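You operate a simulated robot arm through the tools that you are given. There is no shell and no other tool.

You run a simulated robot arm. Do the job below in one go: nothing can be reset, and whatever is moved stays where it is left.

TASK
Box the walnut flask as a gift: into its pocket, lid on, sleeve over.
Fine: use the black flask box; its lid rests on the purple mat meanwhile. Set down upright: black box lid.

Only the result counts: the job must be done as asked and must still hold three seconds after the hand-in. Knocking over, shifting, dropping, spilling or breaking anything else fails it. A push-on lid holds only when it is set on centred and level and pressed home; a screw cap is set on level and turned clockwise until tight.

THE ROBOT
A 7-joint arm with a two-finger parallel gripper, fixed in place. Base frame: the origin is on the floor under the middle of its stand, x ahead of it, y to its left, z up. Units: mm, rad, N and s.
It reaches about 1479 mm from its shoulder. Its first joint turns from -2.897 to 2.897 rad. Payload 4.4 kg.
Tool frame: the origin (TCP) lies between the finger pads and is the grasp point; the fingertips stand 23 mm ahead of it; z points along the fingers, y is the line along which they close. Largest opening 94 mm; finger width 38, thickness 10; the body of the gripper, 54 by 96 mm, starts 39 mm behind the TCP.
Orientation is told as [roll, pitch, yaw] about the base's x, y, z axes, in that order, counted from this pose: with the fingers straight down and closing along the base's y, the tool's x points along the base's -x, its y along +y and its z along -z.

THE INTERFACE
- The arm moves only by the tool arm_command. Its argument "series" is a list that holds one entry, the list of rows, each a list of 7 numbers: the gripper command, from -1 (shut) to 1 (fully open), values between in proportion, then the shift along the base's x, y, z in units of 25 mm (1.0 is 25 mm), then the turn, a rotation vector about the base's x, y, z in units of 8 degrees (1.0 is 8 degrees). In form: [[[hand, x, y, z, ax, ay, az], ...]]. A call has 1 to 20 rows; each row shifts and turns the commanded pose from where the row before left it. A call with a number of a shift or a turn outside -1 to 1 is refused whole. Rows are played at 5 a second. More than 50 mm and 0.15 rad between two rows, or a gripper value outside its range, and nothing of the call is played. Where a pose cannot be reached the arm comes as near as it can. A force on the tool above 40 N (or 10 N above the force at the start of the call, whichever is more), or a blocked arm, ends the call early, and 0.2 s more pass. The fingers move at their own pace (about 72 mm/s each) and stop on an object; they squeeze with about 20 N. The grip force told is the motor's: it shows also when the fingers shut on nothing. Time passes only in rows, and 0.2 s behind the last, so rows that do not move let the fingers close. It gives the time, the measured TCP pose, the force on the tool (base axes), the opening and the grip force at its end, in the units of the frame above (readings bear some noise), with the torque about the TCP (base axes, N m) and any sound that the robot's microphone picked up.
- Cameras (640 x 400 px; columns grow to the right, rows downward): "scene" is fixed at [51.4, -501, 1444.7]; the picture's right is [0.83, -0.56, 0.00], its down [-0.19, -0.28, -0.94] and it looks along [0.52, 0.78, -0.34] (base axes); focal length 342 px, centre (320, 200). "wrist" rides on the gripper at [86, 16, -74] in the tool frame; the picture's right is [-0.18, 0.98, 0.00], its down [-0.58, -0.11, -0.81] and it looks along [-0.79, -0.15, 0.59] (tool axes); focal length 243 px, centre (320, 200). There is no depth. A picture from a camera that has moved, and an enlarged one, comes with that camera's place and axes in the base frame and with its lens.
- grab_frame(camera): a new picture of that camera. The clock stands still meanwhile.
- inspect(camera, box): a new picture of the part [left, top, right, bottom] of that camera's present view, enlarged. The clock stands still meanwhile.
- close_job(): hands the job in; it is judged then, once.

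Places have to be worked out from the pictures, the camera data and where the tool is seen. Open the gripper and draw the arm clear of the work before you hand the job in, unless the task says otherwise.

The tools are called after "Call:" as a command line: name --argument value ..., lists and objects as JSON in quotes. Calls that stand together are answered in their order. arm_command: Moves the arm, as the interface text tells. Its arguments: {"type":"object","properties":{"series":{"type":"array"}},"required":["series"]} The other tools are called the same way: grab_frame (camera) takes a picture; inspect (camera, box) takes an enlarged picture of a part of a camera's view; close_job () hands the job in.

At the start:

```text
time_s: 0.0
ee_pos: [614.7, 215.2, 1228.1]
orientation: [0.0, -0.001, -0.001]
wrist_force: [-0.9, 0.1, 0.7]
torque: [-0.01, -0.02, 0.02]
finger_gap: 94.1
grasp_force: 0.0
```

scene: 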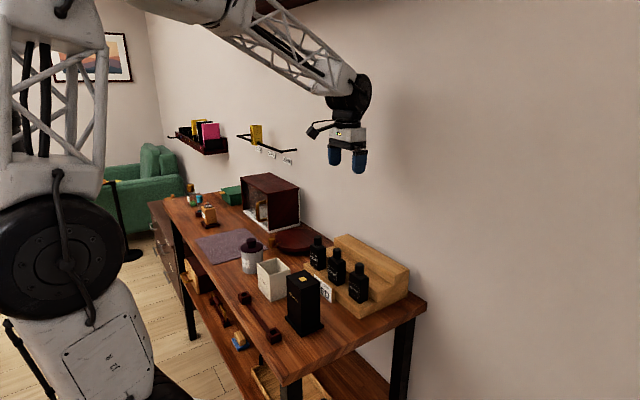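
wrist: 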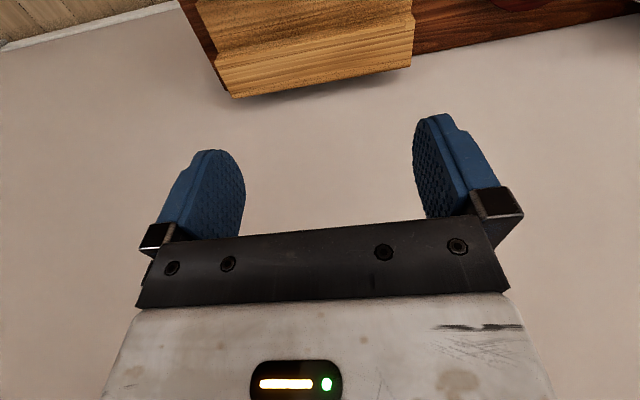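

I'll start by enlarging the workbench regions to identify the flask, boxes, lids, sleeve and purple mat.

Call:
inspect --camera "scene" --box '[220, 220, 420, 345]'

Call:
inspect --camera "scene" --box '[150, 160, 310, 260]'

Call:
inspect --camera "scene" --box '[160, 250, 340, 400]'

Call:
inspect --camera "scene" --box '[160, 110, 310, 200]'

```text
3.20 times, centred on (320, 282) of scene
camera zoom: at [51.4, -501.0, 1444.7], right [0.83, -0.56, 0.0], down [-0.19, -0.28, -0.94], along [0.52, 0.78, -0.34], focal length 1096 px, centre (320, -64)
```

zoom: 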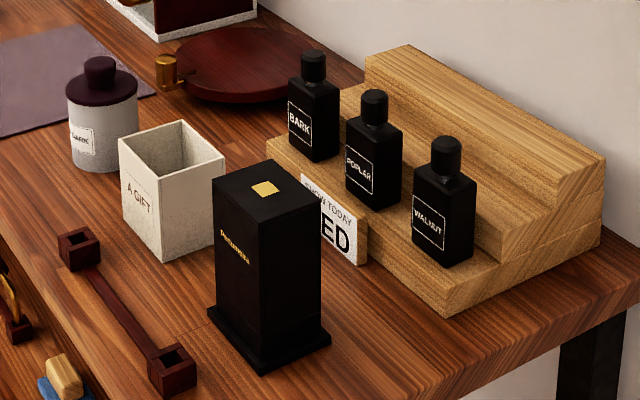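

```text
4.00 times, centred on (230, 210) of scene
camera zoom: at [51.4, -501.0, 1444.7], right [0.83, -0.56, 0.0], down [-0.19, -0.28, -0.94], along [0.52, 0.78, -0.34], focal length 1370 px, centre (680, 160)
```

zoom: 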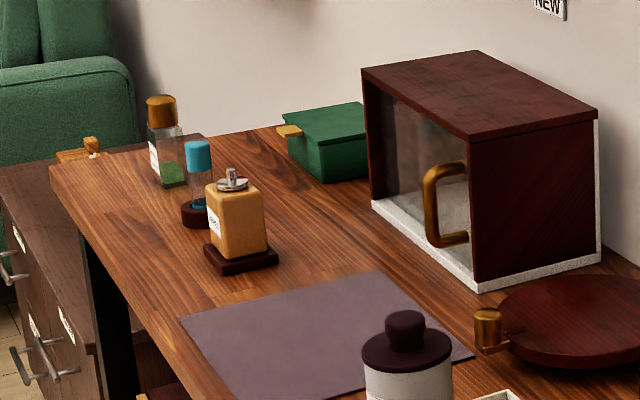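

```text
2.67 times, centred on (250, 325) of scene
camera zoom: at [51.4, -501.0, 1444.7], right [0.83, -0.56, 0.0], down [-0.19, -0.28, -0.94], along [0.52, 0.78, -0.34], focal length 913 px, centre (507, -133)
```

zoom: 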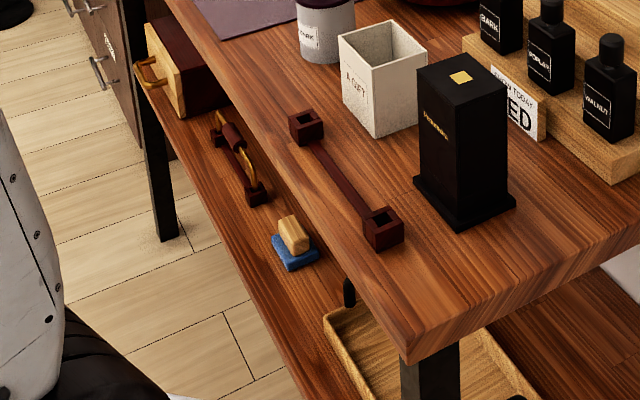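

```text
4.27 times, centred on (235, 155) of scene
camera zoom: at [51.4, -501.0, 1444.7], right [0.83, -0.56, 0.0], down [-0.19, -0.28, -0.94], along [0.52, 0.78, -0.34], focal length 1461 px, centre (683, 392)
```

zoom: 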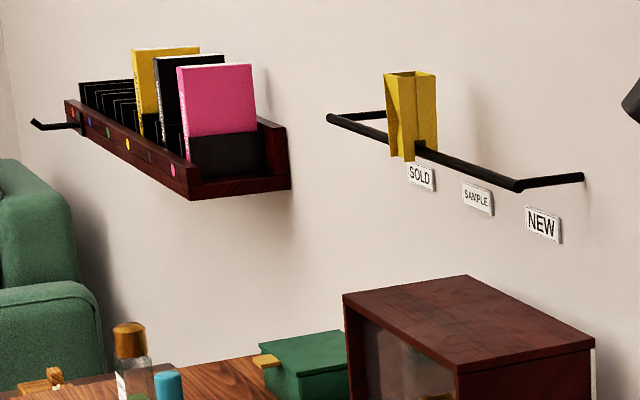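

The table seems to run along y at about x 320–813, z near 780, with the black box near (450,170) and the walnut flask near (600,115). I'll back the arm up at this height so the wrist camera can look across the table and give me a second view.

Call:
arm_command --series '[[[1, -0.95, -0.1, 0, 0, 0, 0], [1, -0.95, -0.1, 0, 0, 0, 0], [1, -0.95, -0.1, 0, 0, 0, 0], [1, -0.95, -0.1, 0, 0, 0, 0], [1, -0.95, -0.1, 0, 0, 0, 0], [1, -0.95, -0.1, 0, 0, 0, 0], [1, -0.95, -0.1, 0, 0, 0, 0], [1, -0.95, -0.1, 0, 0, 0, 0], [1, -0.95, -0.1, 0, 0, 0, 0], [1, -0.95, -0.1, 0, 0, 0, 0]]]'

```text
time_s: 2.2
ee_pos: [375.7, 190.7, 1227.8]
orientation: [-0.001, 0.0, 0.002]
wrist_force: [-0.4, -0.6, -0.3]
torque: [-0.03, 0.0, -0.01]
finger_gap: 94.2
grasp_force: 0.0
```

The arm has moved to about (376,191,1228) as commanded. I'll take the wrist and scene pictures from here.

Call:
grab_frame --camera "wrist"

Call:
grab_frame --camera "scene"

```text
taken
camera wrist: at [289.2, 205.3, 1303.0], right [0.18, 0.98, 0.0], down [0.58, -0.11, 0.81], along [0.79, -0.15, -0.59], focal length 243 px, centre (320, 200)
```

wrist: 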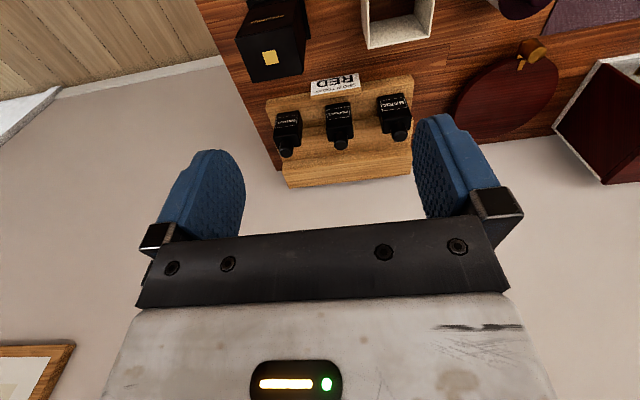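

```text
taken
```

scene: 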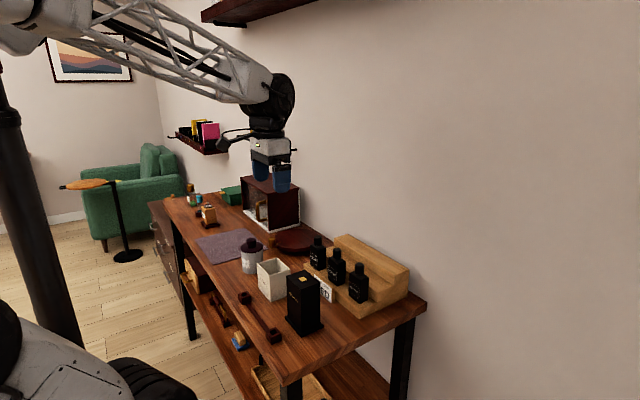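

The wrist view shows the riser, flasks, black box and the sleeve at the frame's upper edge. I'll tilt the gripper (about +y) and shift back to see all of them from above.

Call:
arm_command --series '[[[1, -0.5, 0, 0, 0, 1, 0], [1, -0.5, 0, 0, 0, 1, 0], [1, -0.5, 0, 0, 0, 1, 0], [1, 0, 0.5, 0, 0, 0, 0], [1, 0, 0.5, 0, 0, 0, 0]]]'

Call:
grab_frame --camera "wrist"

```text
time_s: 3.4
ee_pos: [339.9, 213.8, 1228.5]
orientation: [-0.001, 0.419, 0.0]
wrist_force: [-0.4, 0.0, 0.7]
torque: [-0.02, -0.01, 0.0]
finger_gap: 94.2
grasp_force: 0.1
```

```text
taken
camera wrist: at [289.7, 229.8, 1331.6], right [0.17, 0.98, -0.07], down [0.86, -0.11, 0.5], along [0.48, -0.15, -0.86], focal length 243 px, centre (320, 200)
```

wrist: 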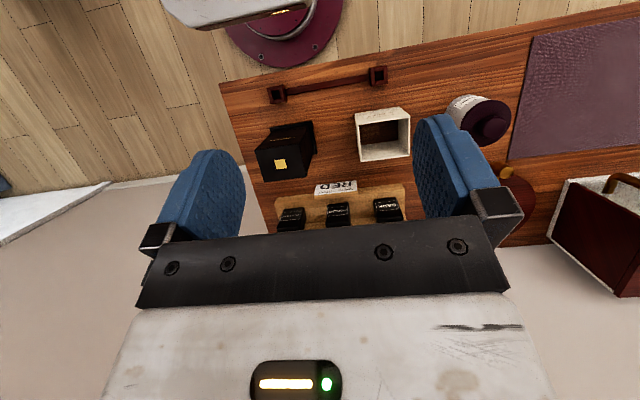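

This gives a useful overhead view. I'll enlarge the box, sleeve and flask areas for accurate triangulation.

Call:
inspect --camera "wrist" --box '[240, 60, 420, 180]'

Call:
inspect --camera "wrist" --box '[260, 170, 420, 240]'

Call:
inspect --camera "wrist" --box '[420, 10, 640, 180]'

Call:
inspect --camera "scene" --box '[270, 240, 340, 345]'

Call:
inspect --camera "scene" --box '[240, 240, 300, 310]'

Call:
inspect --camera "scene" --box '[310, 225, 430, 325]'

```text
3.33 times, centred on (330, 120) of wrist
camera zoom: at [289.7, 229.8, 1331.6], right [0.17, 0.98, -0.07], down [0.86, -0.11, 0.5], along [0.48, -0.15, -0.86], focal length 809 px, centre (287, 467)
```

zoom: 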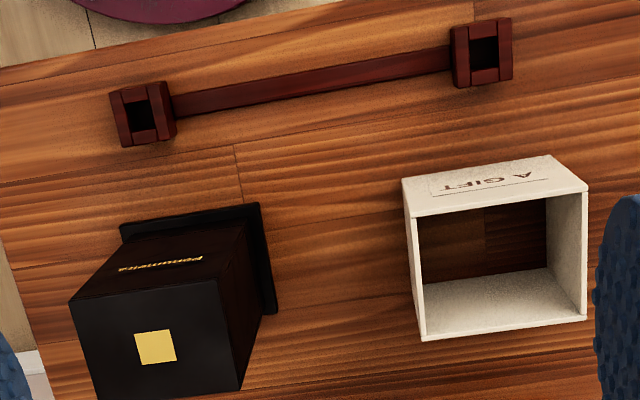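

```text
4.00 times, centred on (340, 205) of wrist
camera zoom: at [289.7, 229.8, 1331.6], right [0.17, 0.98, -0.07], down [0.86, -0.11, 0.5], along [0.48, -0.15, -0.86], focal length 970 px, centre (240, 180)
```

zoom: 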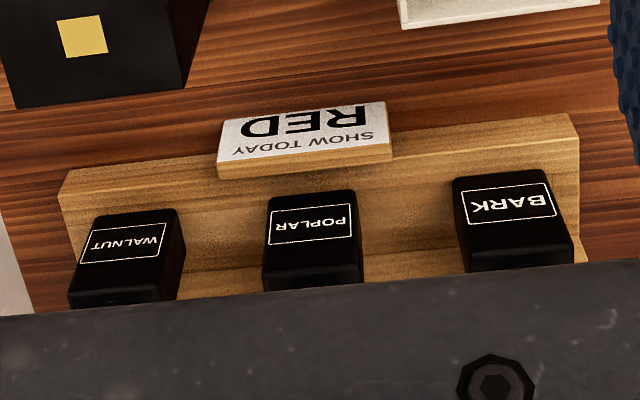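

```text
2.35 times, centred on (530, 95) of wrist
camera zoom: at [289.7, 229.8, 1331.6], right [0.17, 0.98, -0.07], down [0.86, -0.11, 0.5], along [0.48, -0.15, -0.86], focal length 571 px, centre (-174, 447)
```

zoom: 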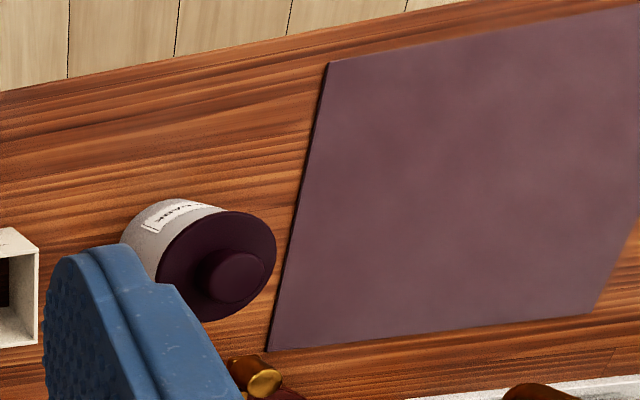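

```text
3.81 times, centred on (305, 292) of scene
camera zoom: at [51.4, -501.0, 1444.7], right [0.83, -0.56, 0.0], down [-0.19, -0.28, -0.94], along [0.52, 0.78, -0.34], focal length 1305 px, centre (377, -152)
```

zoom: 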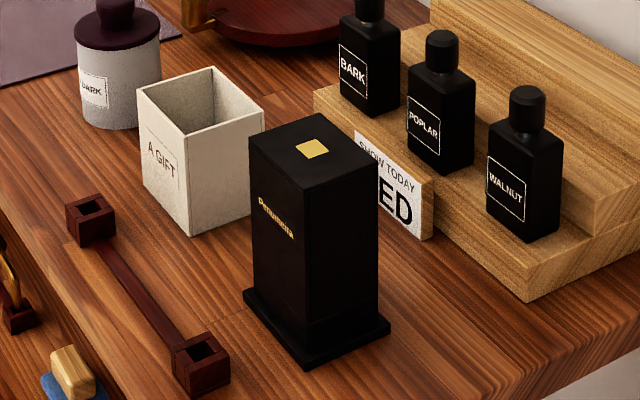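

```text
5.71 times, centred on (270, 275) of scene
camera zoom: at [51.4, -501.0, 1444.7], right [0.83, -0.56, 0.0], down [-0.19, -0.28, -0.94], along [0.52, 0.78, -0.34], focal length 1957 px, centre (606, -229)
```

zoom: 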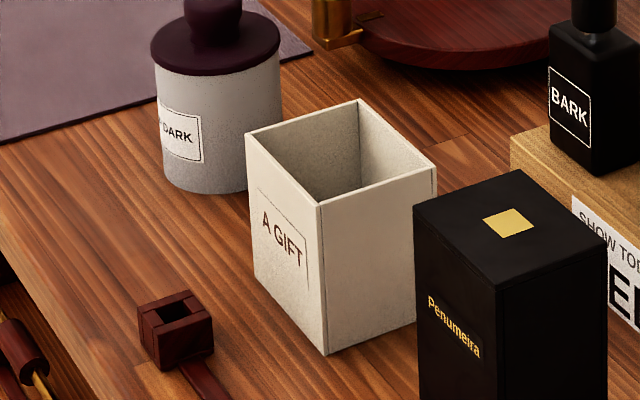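

```text
4.00 times, centred on (370, 275) of scene
camera zoom: at [51.4, -501.0, 1444.7], right [0.83, -0.56, 0.0], down [-0.19, -0.28, -0.94], along [0.52, 0.78, -0.34], focal length 1370 px, centre (120, -100)
```

zoom: 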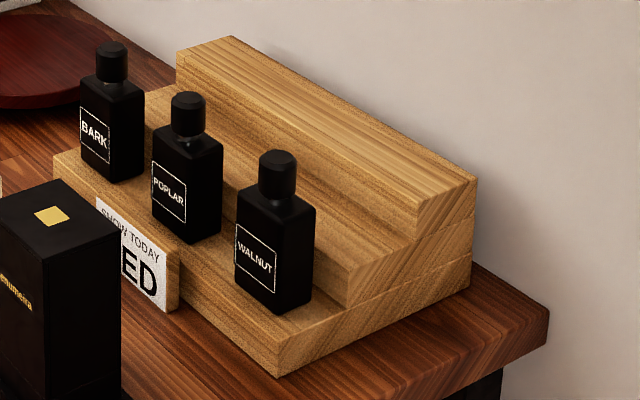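

From triangulation: lid top ≈(415,118,978), about 54×70 mm; flange ≈66×84; sleeve ≈(416,285), 64×80, top z≈933; table z≈845; walnut cap ≈(570,92,982). I'll zoom further into the scene to see the lid seam and the flask, before moving closer.

Call:
inspect --camera "scene" --box '[280, 265, 332, 340]'

Call:
inspect --camera "scene" --box '[340, 255, 380, 315]'

```text
5.33 times, centred on (306, 302) of scene
camera zoom: at [51.4, -501.0, 1444.7], right [0.83, -0.56, 0.0], down [-0.19, -0.28, -0.94], along [0.52, 0.78, -0.34], focal length 1827 px, centre (395, -347)
```

zoom: 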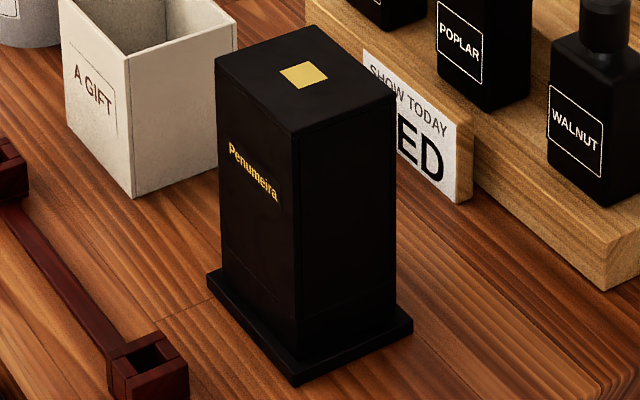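

```text
6.67 times, centred on (360, 285) of scene
camera zoom: at [51.4, -501.0, 1444.7], right [0.83, -0.56, 0.0], down [-0.19, -0.28, -0.94], along [0.52, 0.78, -0.34], focal length 2284 px, centre (53, -367)
```

zoom: 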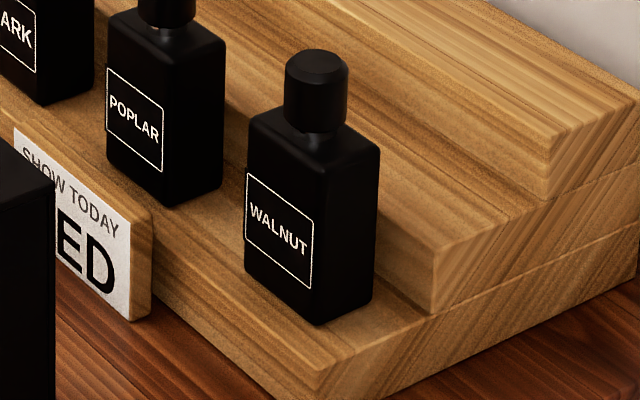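

The lid seam shows about 20 mm above the flange, so the lid is about 100 mm tall. I'll level the gripper and move above the box (TCP about (415,118,1103)) for a closer look.

Call:
arm_command --series '[[[1, 0.6, -0.766, -1, 0, -0.6, 0], [1, 0.6, -0.766, -1, 0, -0.6, 0], [1, 0.6, -0.766, -1, 0, -0.6, 0], [1, 0.6, -0.766, -1, 0, -0.6, 0], [1, 0.6, -0.766, -1, 0, -0.6, 0], [1, 0, 0, 0, 0, 0, 0]]]'

Call:
grab_frame --camera "wrist"

Call:
inspect --camera "scene" --box '[240, 180, 400, 340]'

```text
time_s: 4.8
ee_pos: [413.5, 117.0, 1103.0]
orientation: [0.001, -0.002, 0.0]
wrist_force: [0.0, -0.4, 0.7]
torque: [0.02, -0.01, -0.04]
finger_gap: 93.8
grasp_force: 0.0
```

```text
taken
camera wrist: at [326.1, 133.5, 1179.1], right [0.18, 0.98, 0.0], down [0.58, -0.11, 0.81], along [0.79, -0.15, -0.59], focal length 243 px, centre (320, 200)
```

wrist: 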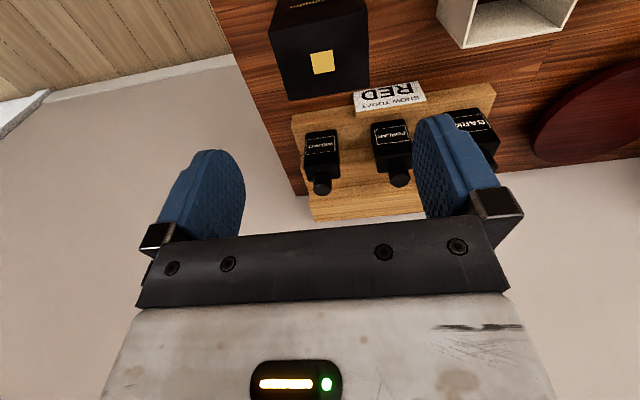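

```text
2.50 times, centred on (320, 260) of scene
camera zoom: at [51.4, -501.0, 1444.7], right [0.83, -0.56, 0.0], down [-0.19, -0.28, -0.94], along [0.52, 0.78, -0.34], focal length 856 px, centre (320, 50)
```

zoom: 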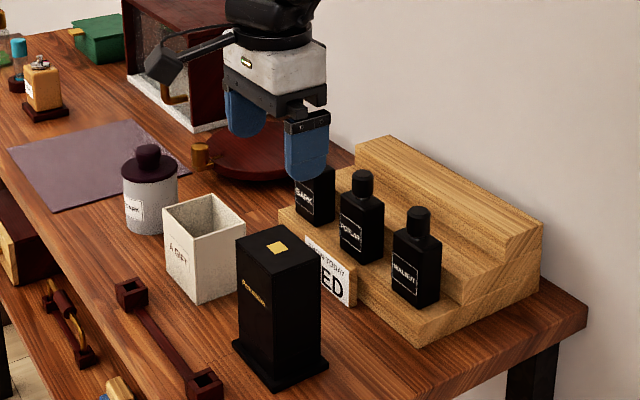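

The gold mark on the lid is at about (322,62) in the wrist view. I'll zoom in on the lid and flasks for accurate alignment.

Call:
inspect --camera "wrist" --box '[255, 0, 385, 110]'

Call:
inspect --camera "wrist" --box '[285, 70, 435, 225]'

```text
3.64 times, centred on (320, 55) of wrist
camera zoom: at [326.1, 133.5, 1179.1], right [0.18, 0.98, 0.0], down [0.58, -0.11, 0.81], along [0.79, -0.15, -0.59], focal length 882 px, centre (320, 727)
```

zoom: 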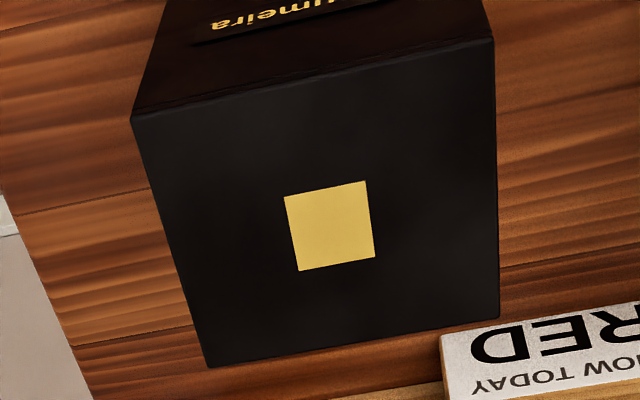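

```text
2.58 times, centred on (360, 148) of wrist
camera zoom: at [326.1, 133.5, 1179.1], right [0.18, 0.98, 0.0], down [0.58, -0.11, 0.81], along [0.79, -0.15, -0.59], focal length 626 px, centre (217, 336)
```

zoom: 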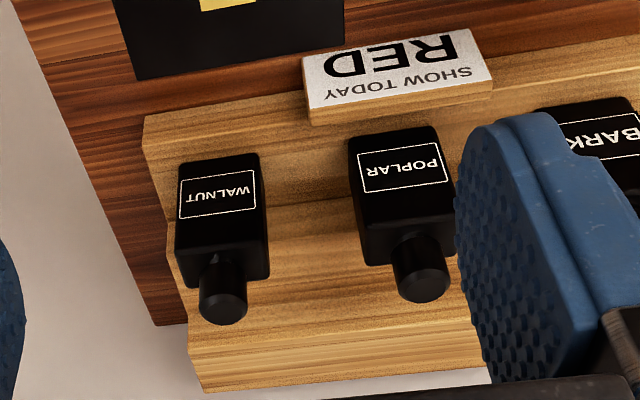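

The lid top is centred at about (415.4,119.3), z≈978, and square to the axes. I'll let the arm settle with a few still rows to check the reading noise before going down.

Call:
arm_command --series '[[[1, 0, 0, 0, 0, 0, 0]]]'

Call:
arm_command --series '[[[1, 0, 0, 0, 0, 0, 0]]]'

Call:
arm_command --series '[[[1, 0, 0, 0, 0, 0, 0]]]'

```text
time_s: 5.2
ee_pos: [413.6, 118.0, 1104.3]
orientation: [0.0, 0.001, 0.0]
wrist_force: [0.8, 0.3, -0.1]
torque: [0.0, 0.0, -0.01]
finger_gap: 94.2
grasp_force: 0.1
```

```text
time_s: 5.6
ee_pos: [414.2, 118.6, 1104.9]
orientation: [0.0, -0.001, 0.001]
wrist_force: [0.4, 0.7, -0.2]
torque: [-0.02, 0.01, 0.0]
finger_gap: 93.8
grasp_force: 0.1
```

```text
time_s: 6.0
ee_pos: [412.5, 117.2, 1104.8]
orientation: [0.001, 0.0, 0.0]
wrist_force: [0.4, 0.0, -0.1]
torque: [0.02, -0.02, -0.03]
finger_gap: 94.1
grasp_force: 0.1
```

Readings scatter by about ±1 mm, with an average TCP of about (413.5,117.8,1104.3). I'll nudge to the lid centre and come down to just above the lid (TCP z≈1010), then check the picture.

Call:
arm_command --series '[[[1, 0.08, 0.06, -0.943, 0, 0, 0], [1, 0, 0, -0.943, 0, 0, 0], [1, 0, 0, -0.943, 0, 0, 0], [1, 0, 0, -0.943, 0, 0, 0], [1, 0, 0, 0, 0, 0, 0]]]'

Call:
grab_frame --camera "wrist"

Call:
inspect --camera "scene" --box '[255, 220, 375, 345]'

```text
time_s: 7.2
ee_pos: [416.2, 120.4, 1010.4]
orientation: [0.001, 0.0, 0.001]
wrist_force: [1.5, -0.2, -0.1]
torque: [-0.01, -0.01, 0.02]
finger_gap: 94.0
grasp_force: 0.0
```

```text
taken
camera wrist: at [328.7, 136.6, 1085.6], right [0.18, 0.98, 0.0], down [0.58, -0.11, 0.81], along [0.79, -0.15, -0.59], focal length 243 px, centre (320, 200)
```

wrist: 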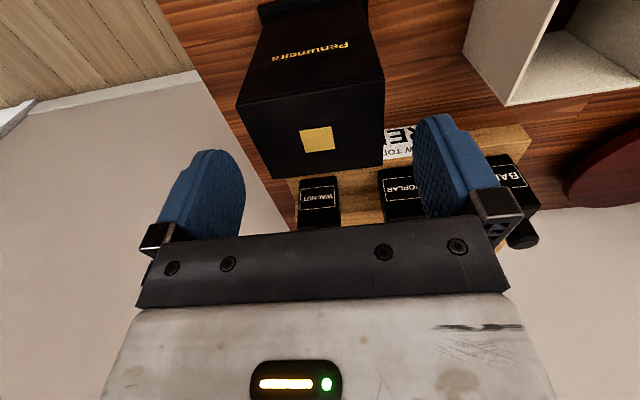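

```text
3.20 times, centred on (315, 282) of scene
camera zoom: at [51.4, -501.0, 1444.7], right [0.83, -0.56, 0.0], down [-0.19, -0.28, -0.94], along [0.52, 0.78, -0.34], focal length 1096 px, centre (336, -64)
```

zoom: 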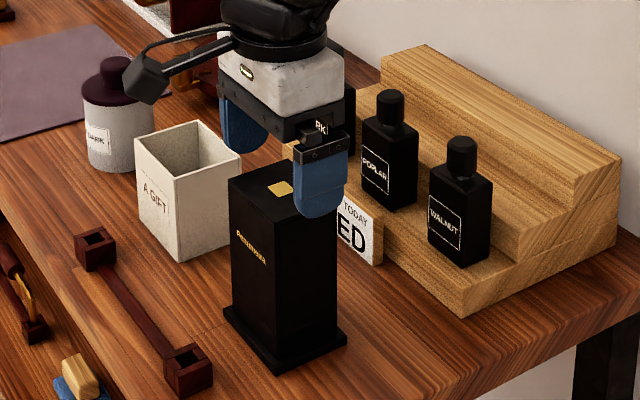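

The lid lies centred between the fingers (its centre is about (415.3,118.7) against the TCP at about (415.6,119.3)). I'll lower 58 mm, with the fingers still open, straddling the lid.

Call:
arm_command --series '[[[1, 0, -0.02, -0.58, 0, 0, 0], [1, 0, 0, -0.58, 0, 0, 0], [1, 0, 0, -0.58, 0, 0, 0], [1, 0, 0, -0.58, 0, 0, 0], [1, 0, 0, 0, 0, 0, 0]]]'

Call:
grab_frame --camera "wrist"

Call:
inspect --camera "scene" --box '[255, 220, 375, 345]'

```text
time_s: 8.4
ee_pos: [414.3, 120.7, 952.7]
orientation: [0.001, -0.001, 0.001]
wrist_force: [-0.6, 0.1, -0.6]
torque: [-0.01, -0.01, -0.01]
finger_gap: 94.0
grasp_force: 0.1
```

```text
taken
camera wrist: at [327.4, 135.6, 1027.1], right [0.18, 0.98, 0.0], down [0.58, -0.11, 0.81], along [0.79, -0.15, -0.59], focal length 243 px, centre (320, 200)
```

wrist: 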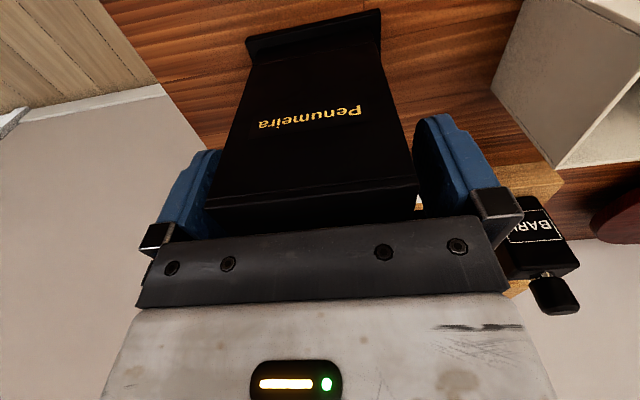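

```text
3.20 times, centred on (315, 282) of scene
camera zoom: at [51.4, -501.0, 1444.7], right [0.83, -0.56, 0.0], down [-0.19, -0.28, -0.94], along [0.52, 0.78, -0.34], focal length 1096 px, centre (336, -64)
```

zoom: 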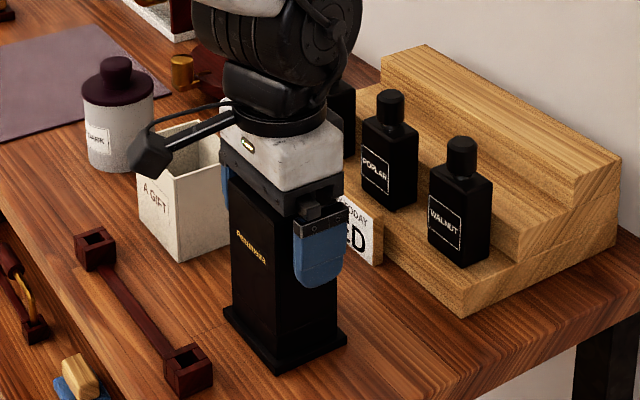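

The fingers straddle the lid cleanly, so I'll close the gripper on it and hold still.

Call:
arm_command --series '[[[-1, 0, 0, 0, 0, 0, 0], [-1, 0, 0, 0, 0, 0, 0], [-1, 0, 0, 0, 0, 0, 0], [-1, 0, 0, 0, 0, 0, 0]]]'

```text
time_s: 9.4
ee_pos: [414.7, 120.5, 951.4]
orientation: [0.001, 0.001, 0.0]
wrist_force: [0.0, -0.4, 0.5]
torque: [-0.02, -0.03, 0.0]
finger_gap: 70.6
grasp_force: 19.8
```

The fingers hold the lid at a 70.6 mm gap with 19.8 N. I'll lift slowly first to feel the lid's fit on the base.

Call:
arm_command --series '[[[-1, 0, 0, 0.1, 0, 0, 0], [-1, 0, 0, 0.1, 0, 0, 0], [-1, 0, 0, 0.2, 0, 0, 0], [-1, 0, 0, 0.2, 0, 0, 0]]]'

Call:
inspect --camera "scene" --box '[255, 220, 375, 345]'

```text
time_s: 10.4
ee_pos: [415.5, 120.4, 965.8]
orientation: [0.0, 0.0, -0.001]
wrist_force: [0.4, 0.5, -1.1]
torque: [-0.02, -0.01, 0.0]
finger_gap: 70.6
grasp_force: 19.7
```

```text
3.20 times, centred on (315, 282) of scene
camera zoom: at [51.4, -501.0, 1444.7], right [0.83, -0.56, 0.0], down [-0.19, -0.28, -0.94], along [0.52, 0.78, -0.34], focal length 1096 px, centre (336, -64)
```

zoom: 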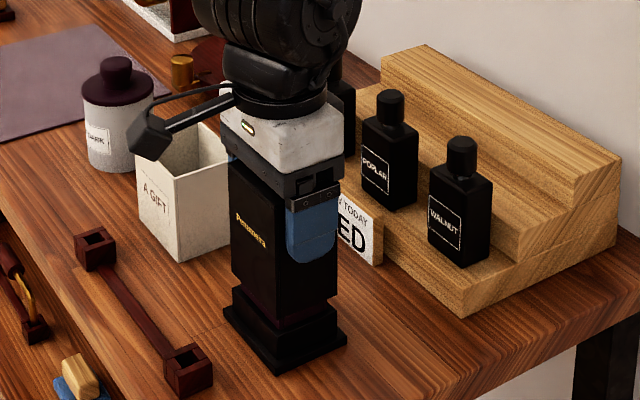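

The lid comes free easily while the base stays put. I'll lift another 150 mm straight up to clear the collar.

Call:
arm_command --series '[[[-1, 0, 0, 0.6, 0, 0, 0], [-1, 0, 0, 0.6, 0, 0, 0], [-1, 0, 0, 0.8, 0, 0, 0], [-1, 0, 0, 1, 0, 0, 0], [-1, 0, 0, 1, 0, 0, 0], [-1, 0, 0, 1, 0, 0, 0], [-1, 0, 0, 1, 0, 0, 0], [-1, 0, 0, 0, 0, 0, 0]]]'

Call:
inspect --camera "scene" --box '[245, 200, 375, 345]'

Call:
grab_frame --camera "wrist"

```text
time_s: 12.2
ee_pos: [414.1, 120.1, 1115.2]
orientation: [0.001, 0.0, 0.001]
wrist_force: [0.1, 0.3, -0.7]
torque: [0.04, 0.0, 0.0]
finger_gap: 70.7
grasp_force: 19.9
```

```text
2.76 times, centred on (310, 272) of scene
camera zoom: at [51.4, -501.0, 1444.7], right [0.83, -0.56, 0.0], down [-0.19, -0.28, -0.94], along [0.52, 0.78, -0.34], focal length 945 px, centre (348, 0)
```

zoom: 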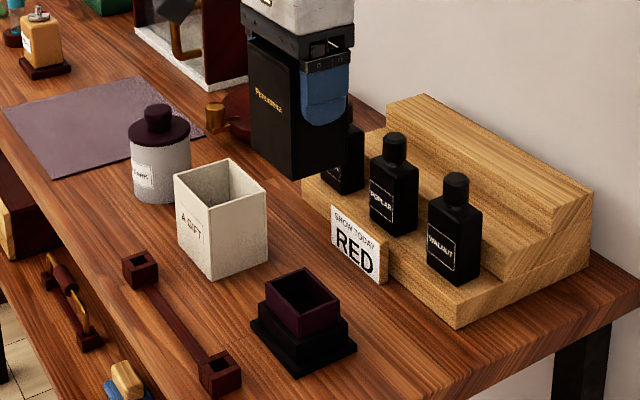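

```text
taken
camera wrist: at [327.2, 135.9, 1190.2], right [0.18, 0.98, 0.0], down [0.58, -0.11, 0.81], along [0.79, -0.15, -0.59], focal length 243 px, centre (320, 200)
```

wrist: 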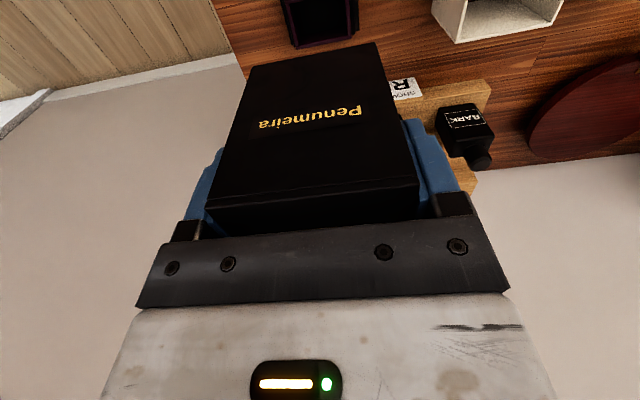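

The base now shows a stepped collar with an open pocket. I'll carry the lid in +y over the sleeve and jar (lid bottom at about z 1040) to above the purple mat.

Call:
arm_command --series '[[[-1, 0, 0.5, 0, 0, 0, 0], [-1, 0, 1, 0, 0, 0, 0], [-1, 0, 1, 0, 0, 0, 0], [-1, 0, 1, 0, 0, 0, 0], [-1, 0, 1, 0, 0, 0, 0], [-1, 0, 1, 0, 0, 0, 0], [-1, 0, 1, 0, 0, 0, 0], [-1, 0, 1, 0, 0, 0, 0], [-1, 0, 1, 0, 0, 0, 0], [-1, 0, 1, 0, 0, 0, 0], [-1, 0, 1, 0, 0, 0, 0], [-1, 0, 1, 0, 0, 0, 0], [-1, 0, 1, 0, 0, 0, 0], [-1, 0, 1, 0, 0, 0, 0], [-1, 0, 1, 0, 0, 0, 0], [-1, 0, 1, 0, 0, 0, 0], [-1, 0, 1, 0, 0, 0, 0], [-1, 0, 1, 0, 0, 0, 0], [-1, 0, 1, 0, 0, 0, 0], [-1, 0, 0.5, 0, 0, 0, 0]]]'

Call:
arm_command --series '[[[-1, 0, 1, 0, 0, 0, 0], [-1, 0, 0, 0, 0, 0, 0], [-1, 0, 0, 0, 0, 0, 0]]]'

Call:
grab_frame --camera "scene"

Call:
grab_frame --camera "wrist"

```text
time_s: 16.4
ee_pos: [417.0, 595.9, 1116.9]
orientation: [0.003, -0.001, -0.001]
wrist_force: [-0.8, -0.1, 0.1]
torque: [0.0, 0.0, -0.01]
finger_gap: 70.8
grasp_force: 20.1
```

```text
time_s: 17.2
ee_pos: [417.7, 620.7, 1116.4]
orientation: [0.0, -0.002, -0.001]
wrist_force: [-0.4, 0.2, -1.1]
torque: [0.0, -0.02, 0.03]
finger_gap: 70.6
grasp_force: 19.9
```

```text
taken
```

scene: 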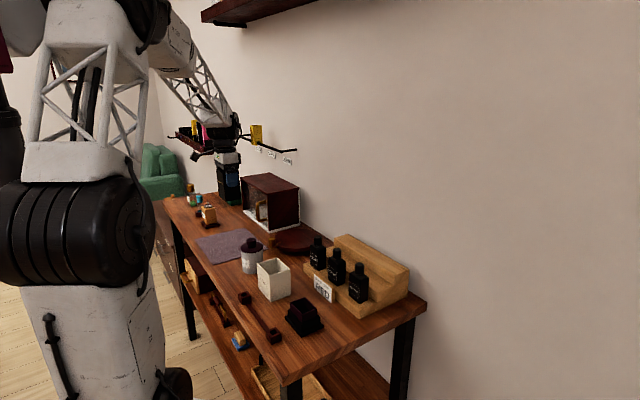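

```text
taken
camera wrist: at [330.8, 636.2, 1190.7], right [0.18, 0.98, 0.0], down [0.58, -0.11, 0.81], along [0.79, -0.15, -0.59], focal length 243 px, centre (320, 200)
```

wrist: 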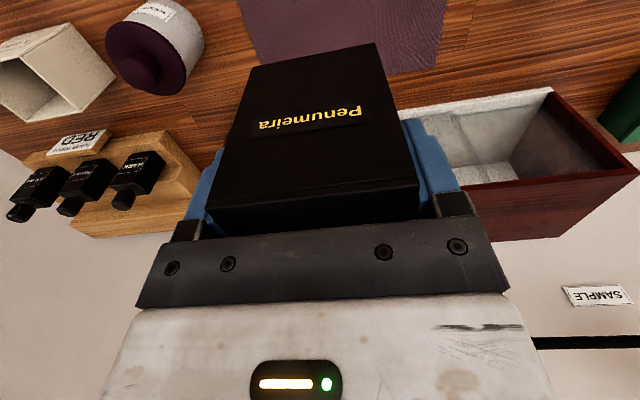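

I'm above the mat at about (417,620,1116). I'll descend toward TCP z≈945, which should leave the lid bottom about 20 mm above the mat.

Call:
arm_command --series '[[[-1, 0, 0, -0.85, 0, 0, 0], [-1, 0, 0, -0.85, 0, 0, 0], [-1, 0, 0, -0.85, 0, 0, 0], [-1, 0, 0, -0.85, 0, 0, 0], [-1, 0, 0, -0.85, 0, 0, 0], [-1, 0, 0, -0.85, 0, 0, 0], [-1, 0, 0, -0.85, 0, 0, 0], [-1, 0, 0, -0.85, 0, 0, 0], [-1, 0, 0, 0, 0, 0, 0]]]'

Call:
inspect --camera "scene" --box '[180, 170, 290, 280]'

Call:
grab_frame --camera "wrist"

```text
time_s: 19.2
ee_pos: [416.4, 620.8, 947.0]
orientation: [0.001, 0.001, 0.001]
wrist_force: [0.0, 0.4, -1.2]
torque: [0.0, 0.04, 0.0]
finger_gap: 70.5
grasp_force: 19.8
```

```text
3.64 times, centred on (235, 225) of scene
camera zoom: at [51.4, -501.0, 1444.7], right [0.83, -0.56, 0.0], down [-0.19, -0.28, -0.94], along [0.52, 0.78, -0.34], focal length 1246 px, centre (629, 109)
```

zoom: 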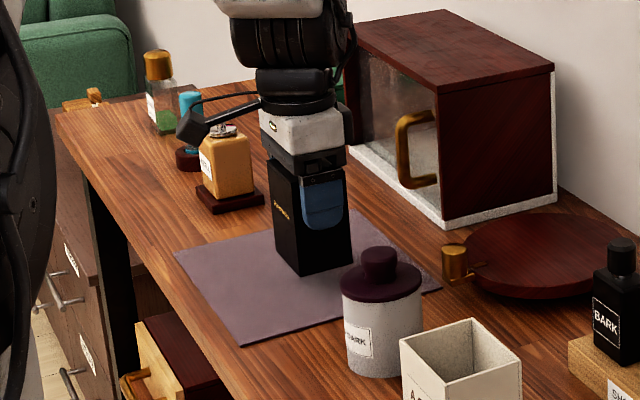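

```text
taken
camera wrist: at [328.4, 636.3, 1022.1], right [0.18, 0.98, 0.0], down [0.58, -0.11, 0.81], along [0.79, -0.15, -0.59], focal length 243 px, centre (320, 200)
```

wrist: 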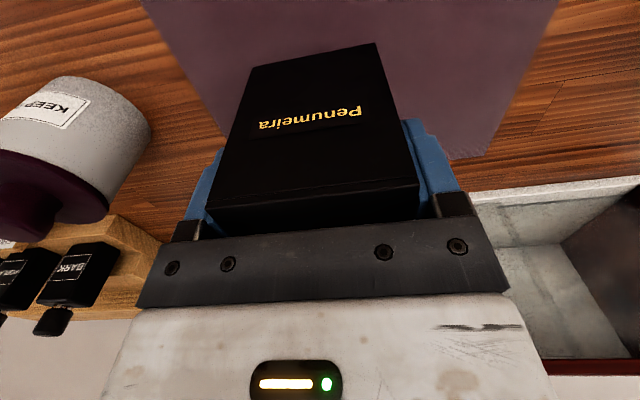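

The lid is well above the mat, with its bottom estimated 65–70 mm below the TCP, so contact should come near TCP z≈916. I'll go down 17 mm and then feel for contact in small steps.

Call:
arm_command --series '[[[-1, 0, 0, -0.35, 0, 0, 0], [-1, 0, 0, -0.35, 0, 0, 0], [-1, 0, 0, 0, 0, 0, 0]]]'

Call:
inspect --camera "scene" --box '[210, 200, 270, 255]'

```text
time_s: 20.0
ee_pos: [417.1, 620.8, 928.6]
orientation: [0.001, 0.0, 0.001]
wrist_force: [-0.2, -0.2, -1.0]
torque: [-0.01, 0.01, -0.01]
finger_gap: 70.6
grasp_force: 19.7
```

```text
7.27 times, centred on (240, 228) of scene
camera zoom: at [51.4, -501.0, 1444.7], right [0.83, -0.56, 0.0], down [-0.19, -0.28, -0.94], along [0.52, 0.78, -0.34], focal length 2491 px, centre (902, 0)
```

zoom: 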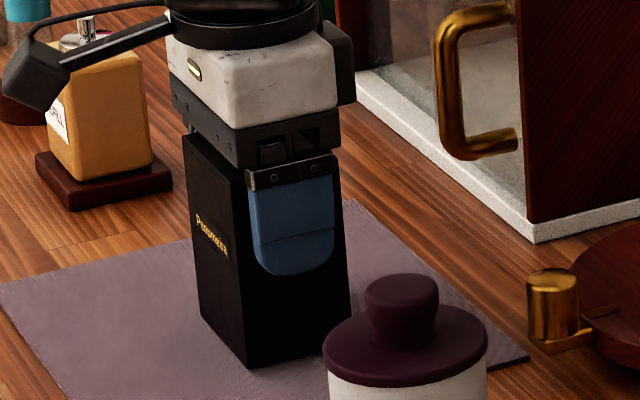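

The lid bottom looks to be about 8–10 mm above the mat now. I'll step down in small increments and watch the vertical force.

Call:
arm_command --series '[[[-1, 0, 0, -0.1, 0, 0, 0], [-1, 0, 0, -0.1, 0, 0, 0]]]'

Call:
arm_command --series '[[[-1, 0, 0, -0.1, 0, 0, 0]]]'

```text
time_s: 20.6
ee_pos: [416.1, 621.9, 926.1]
orientation: [0.001, 0.0, -0.001]
wrist_force: [-2.0, -5.5, 10.6]
torque: [-0.42, 0.25, 0.01]
finger_gap: 70.5
grasp_force: 19.9
```

```text
time_s: 21.0
ee_pos: [416.0, 620.2, 922.6]
orientation: [0.003, -0.001, 0.0]
wrist_force: [0.1, -6.1, 21.0]
torque: [-0.2, -0.09, 0.01]
finger_gap: 70.4
grasp_force: 20.1
```

Contact made: the vertical force rose to 21 N, so the lid stands on the mat. I'll ease up slightly to unload before opening.

Call:
arm_command --series '[[[-1, 0, 0, 0.1, 0, 0, 0], [-1, 0, 0, 0, 0, 0, 0]]]'

```text
time_s: 21.6
ee_pos: [415.1, 620.5, 923.2]
orientation: [-0.001, 0.0, -0.001]
wrist_force: [-1.0, -0.1, -0.6]
torque: [0.01, -0.01, 0.0]
finger_gap: 70.7
grasp_force: 19.8
```

The load is now nearly zero. I'll lower 1 mm so it rests lightly, then open the fingers.

Call:
arm_command --series '[[[-1, 0, 0, -0.05, 0, 0, 0], [-1, 0, 0, 0, 0, 0, 0]]]'

```text
time_s: 22.2
ee_pos: [416.9, 620.6, 922.7]
orientation: [0.0, -0.002, 0.001]
wrist_force: [-2.8, -1.9, 4.9]
torque: [0.01, 0.05, 0.0]
finger_gap: 70.9
grasp_force: 19.7
```

It rests with about 5 N of contact. Opening the fingers now, then checking that the lid stays upright.

Call:
arm_command --series '[[[1, 0, 0, 0, 0, 0, 0], [1, 0, 0, 0, 0, 0, 0], [1, 0, 0, 0, 0, 0, 0]]]'

Call:
grab_frame --camera "wrist"

Call:
inspect --camera "scene" --box '[210, 200, 270, 255]'

```text
time_s: 23.0
ee_pos: [415.8, 621.0, 922.3]
orientation: [-0.001, 0.0, 0.0]
wrist_force: [-0.1, -0.2, -0.5]
torque: [0.02, -0.04, 0.02]
finger_gap: 93.9
grasp_force: 0.1
```

```text
taken
camera wrist: at [329.1, 635.8, 997.4], right [0.18, 0.98, 0.0], down [0.58, -0.11, 0.81], along [0.79, -0.15, -0.59], focal length 243 px, centre (320, 200)
```

wrist: 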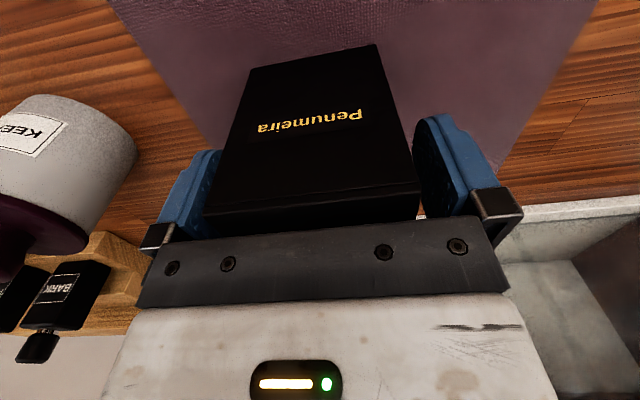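

```text
7.27 times, centred on (240, 228) of scene
camera zoom: at [51.4, -501.0, 1444.7], right [0.83, -0.56, 0.0], down [-0.19, -0.28, -0.94], along [0.52, 0.78, -0.34], focal length 2491 px, centre (902, 0)
```

zoom: 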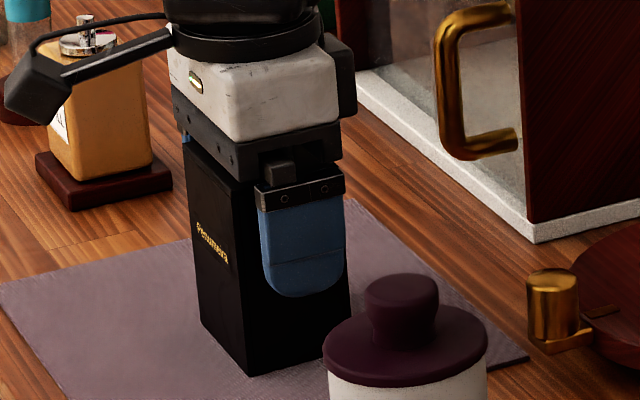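

The lid stands upright on the mat, released. I'll withdraw straight up 150 mm and check the lid from above.

Call:
arm_command --series '[[[1, 0, 0, 0.4, 0, 0, 0], [1, 0, 0, 0.6, 0, 0, 0], [1, 0, 0, 1, 0, 0, 0], [1, 0, 0, 1, 0, 0, 0], [1, 0, 0, 1, 0, 0, 0], [1, 0, 0, 1, 0, 0, 0], [1, 0, 0, 1, 0, 0, 0], [1, 0, 0, 0, 0, 0, 0]]]'

Call:
grab_frame --camera "wrist"

Call:
inspect --camera "wrist" --box '[240, 0, 400, 120]'

Call:
inspect --camera "scene" --box '[190, 200, 280, 290]'

```text
time_s: 24.8
ee_pos: [415.5, 620.0, 1073.2]
orientation: [0.0, 0.0, -0.002]
wrist_force: [-0.4, -1.3, 0.3]
torque: [-0.06, -0.02, 0.0]
finger_gap: 94.2
grasp_force: 0.2
```

```text
taken
camera wrist: at [327.9, 635.3, 1148.7], right [0.18, 0.98, 0.0], down [0.58, -0.11, 0.81], along [0.79, -0.15, -0.59], focal length 243 px, centre (320, 200)
```

wrist: 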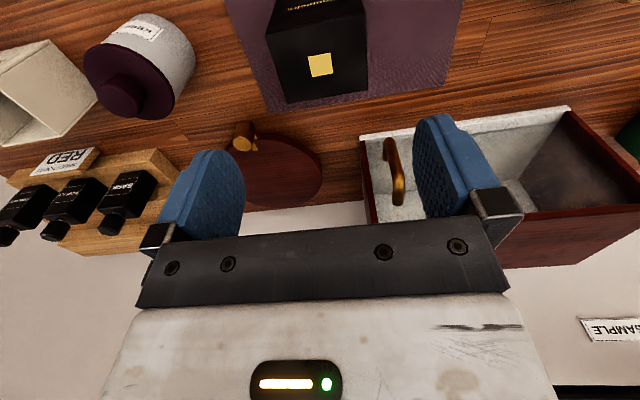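

```text
3.33 times, centred on (320, 60) of wrist
camera zoom: at [327.9, 635.3, 1148.7], right [0.18, 0.98, 0.0], down [0.58, -0.11, 0.81], along [0.79, -0.15, -0.59], focal length 809 px, centre (320, 667)
```

zoom: 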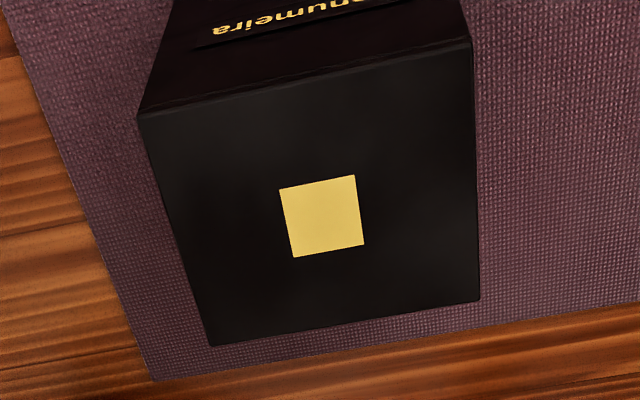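

```text
4.44 times, centred on (235, 245) of scene
camera zoom: at [51.4, -501.0, 1444.7], right [0.83, -0.56, 0.0], down [-0.19, -0.28, -0.94], along [0.52, 0.78, -0.34], focal length 1522 px, centre (698, 0)
```

zoom: 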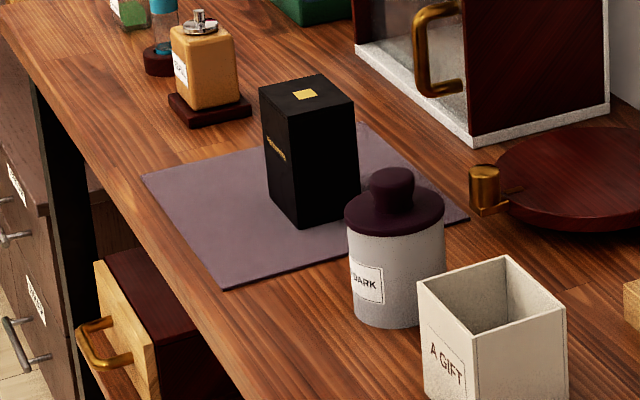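

The lid is standing squarely on the mat. Now I'll return over the box base to look into the pocket.

Call:
arm_command --series '[[[1, 0, -1, 0, 0, 0, 0], [1, 0, -1, 0, 0, 0, 0], [1, 0, -1, 0, 0, 0, 0], [1, 0, -1, 0, 0, 0, 0], [1, 0, -1, 0, 0, 0, 0], [1, 0, -1, 0, 0, 0, 0], [1, 0, -1, 0, 0, 0, 0], [1, 0, -1, 0, 0, 0, 0], [1, 0, -1, 0, 0, 0, 0], [1, 0, -1, 0, 0, 0, 0], [1, 0, -1, 0, 0, 0, 0], [1, 0, -1, 0, 0, 0, 0], [1, 0, -1, 0, 0, 0, 0], [1, 0, -1, 0, 0, 0, 0], [1, 0, -1, 0, 0, 0, 0], [1, 0, -1, 0, 0, 0, 0], [1, 0, -1, 0, 0, 0, 0], [1, 0, -1, 0, 0, 0, 0], [1, 0, -1, 0, 0, 0, 0], [1, 0, -1, 0, 0, 0, 0]]]'

Call:
arm_command --series '[[[1, 0.4, 0, 0, 0, 1, 0], [1, 0.4, 0, 0, 0, 1, 0], [1, 0.4, 0, 0, 0, 1, 0], [1, 0, 0, 0, 0, 0, 0]]]'

Call:
grab_frame --camera "wrist"

Call:
inspect --camera "wrist" --box '[240, 0, 400, 120]'

Call:
inspect --camera "scene" --box '[270, 280, 340, 350]'

```text
time_s: 29.0
ee_pos: [415.5, 117.8, 1071.1]
orientation: [-0.001, 0.0, 0.0]
wrist_force: [-0.5, 0.6, 0.4]
torque: [0.01, 0.02, 0.0]
finger_gap: 93.9
grasp_force: 0.0
```

```text
time_s: 30.0
ee_pos: [446.5, 118.6, 1072.6]
orientation: [0.001, 0.42, -0.001]
wrist_force: [-0.6, 0.3, 0.4]
torque: [0.0, -0.03, -0.02]
finger_gap: 93.7
grasp_force: 0.0
```

```text
taken
camera wrist: at [396.6, 134.6, 1176.8], right [0.17, 0.98, -0.07], down [0.86, -0.11, 0.5], along [0.48, -0.15, -0.86], focal length 243 px, centre (320, 200)
```

wrist: 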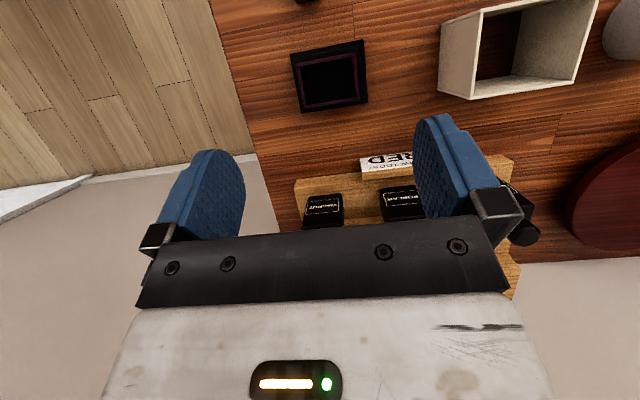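

```text
3.33 times, centred on (320, 60) of wrist
camera zoom: at [396.6, 134.6, 1176.8], right [0.17, 0.98, -0.07], down [0.86, -0.11, 0.5], along [0.48, -0.15, -0.86], focal length 809 px, centre (320, 667)
```

zoom: 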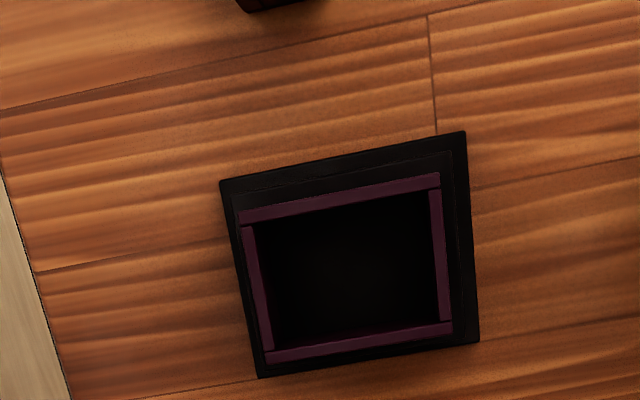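

```text
5.71 times, centred on (305, 315) of scene
camera zoom: at [51.4, -501.0, 1444.7], right [0.83, -0.56, 0.0], down [-0.19, -0.28, -0.94], along [0.52, 0.78, -0.34], focal length 1957 px, centre (406, -457)
```

zoom: 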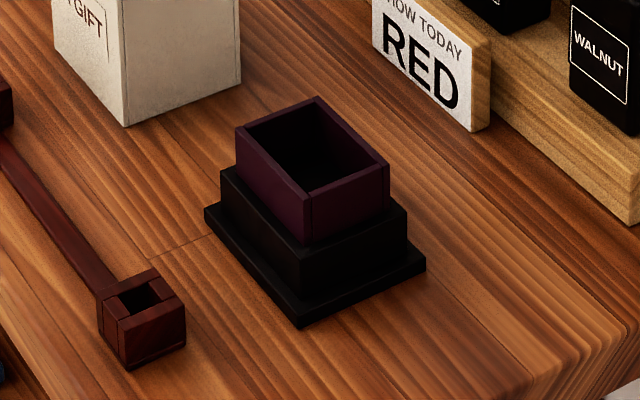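

The pocket opening measures about 34×51 mm, centred near (415,120), with the collar top at z≈906. Next I'll move to view the walnut flask up close.

Call:
arm_command --series '[[[1, 0.95, -0.26, 0.4, 0, -1, 0], [1, 0.95, -0.26, 0.4, 0, -1, 0], [1, 0.95, -0.26, 0.4, 0, -1, 0], [1, 0.95, -0.26, 0.4, 0, 0, 0], [1, 0, 0, 0, 0, 0, 0]]]'

Call:
grab_frame --camera "wrist"

Call:
inspect --camera "wrist" --box '[250, 20, 410, 140]'

```text
time_s: 31.2
ee_pos: [541.4, 93.4, 1114.2]
orientation: [0.0, 0.002, 0.0]
wrist_force: [0.4, 0.6, 0.2]
torque: [0.0, -0.01, 0.0]
finger_gap: 93.8
grasp_force: 0.1
```

```text
taken
camera wrist: at [454.1, 109.2, 1188.7], right [0.18, 0.98, 0.0], down [0.58, -0.11, 0.81], along [0.79, -0.15, -0.59], focal length 243 px, centre (320, 200)
```

wrist: 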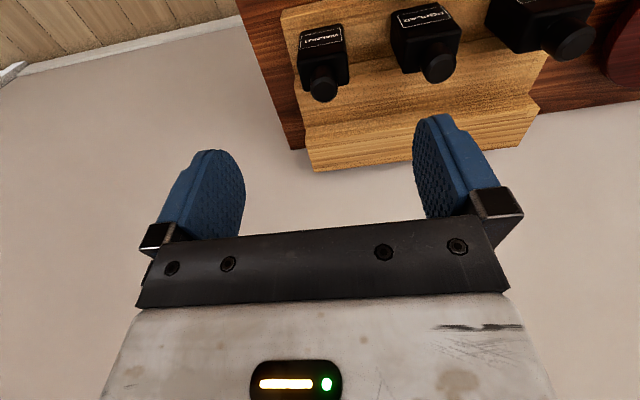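

```text
3.33 times, centred on (330, 80) of wrist
camera zoom: at [454.1, 109.2, 1188.7], right [0.18, 0.98, 0.0], down [0.58, -0.11, 0.81], along [0.79, -0.15, -0.59], focal length 809 px, centre (287, 600)
```

zoom: 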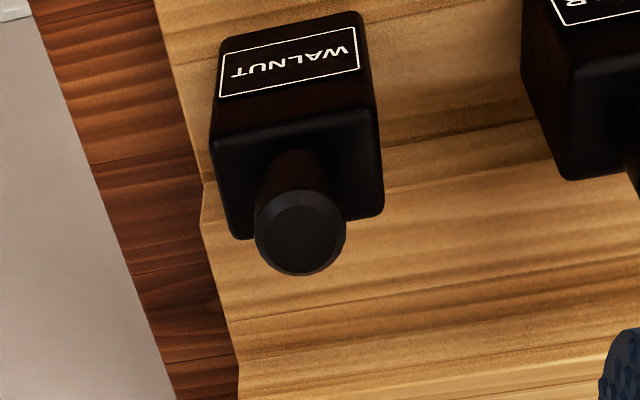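

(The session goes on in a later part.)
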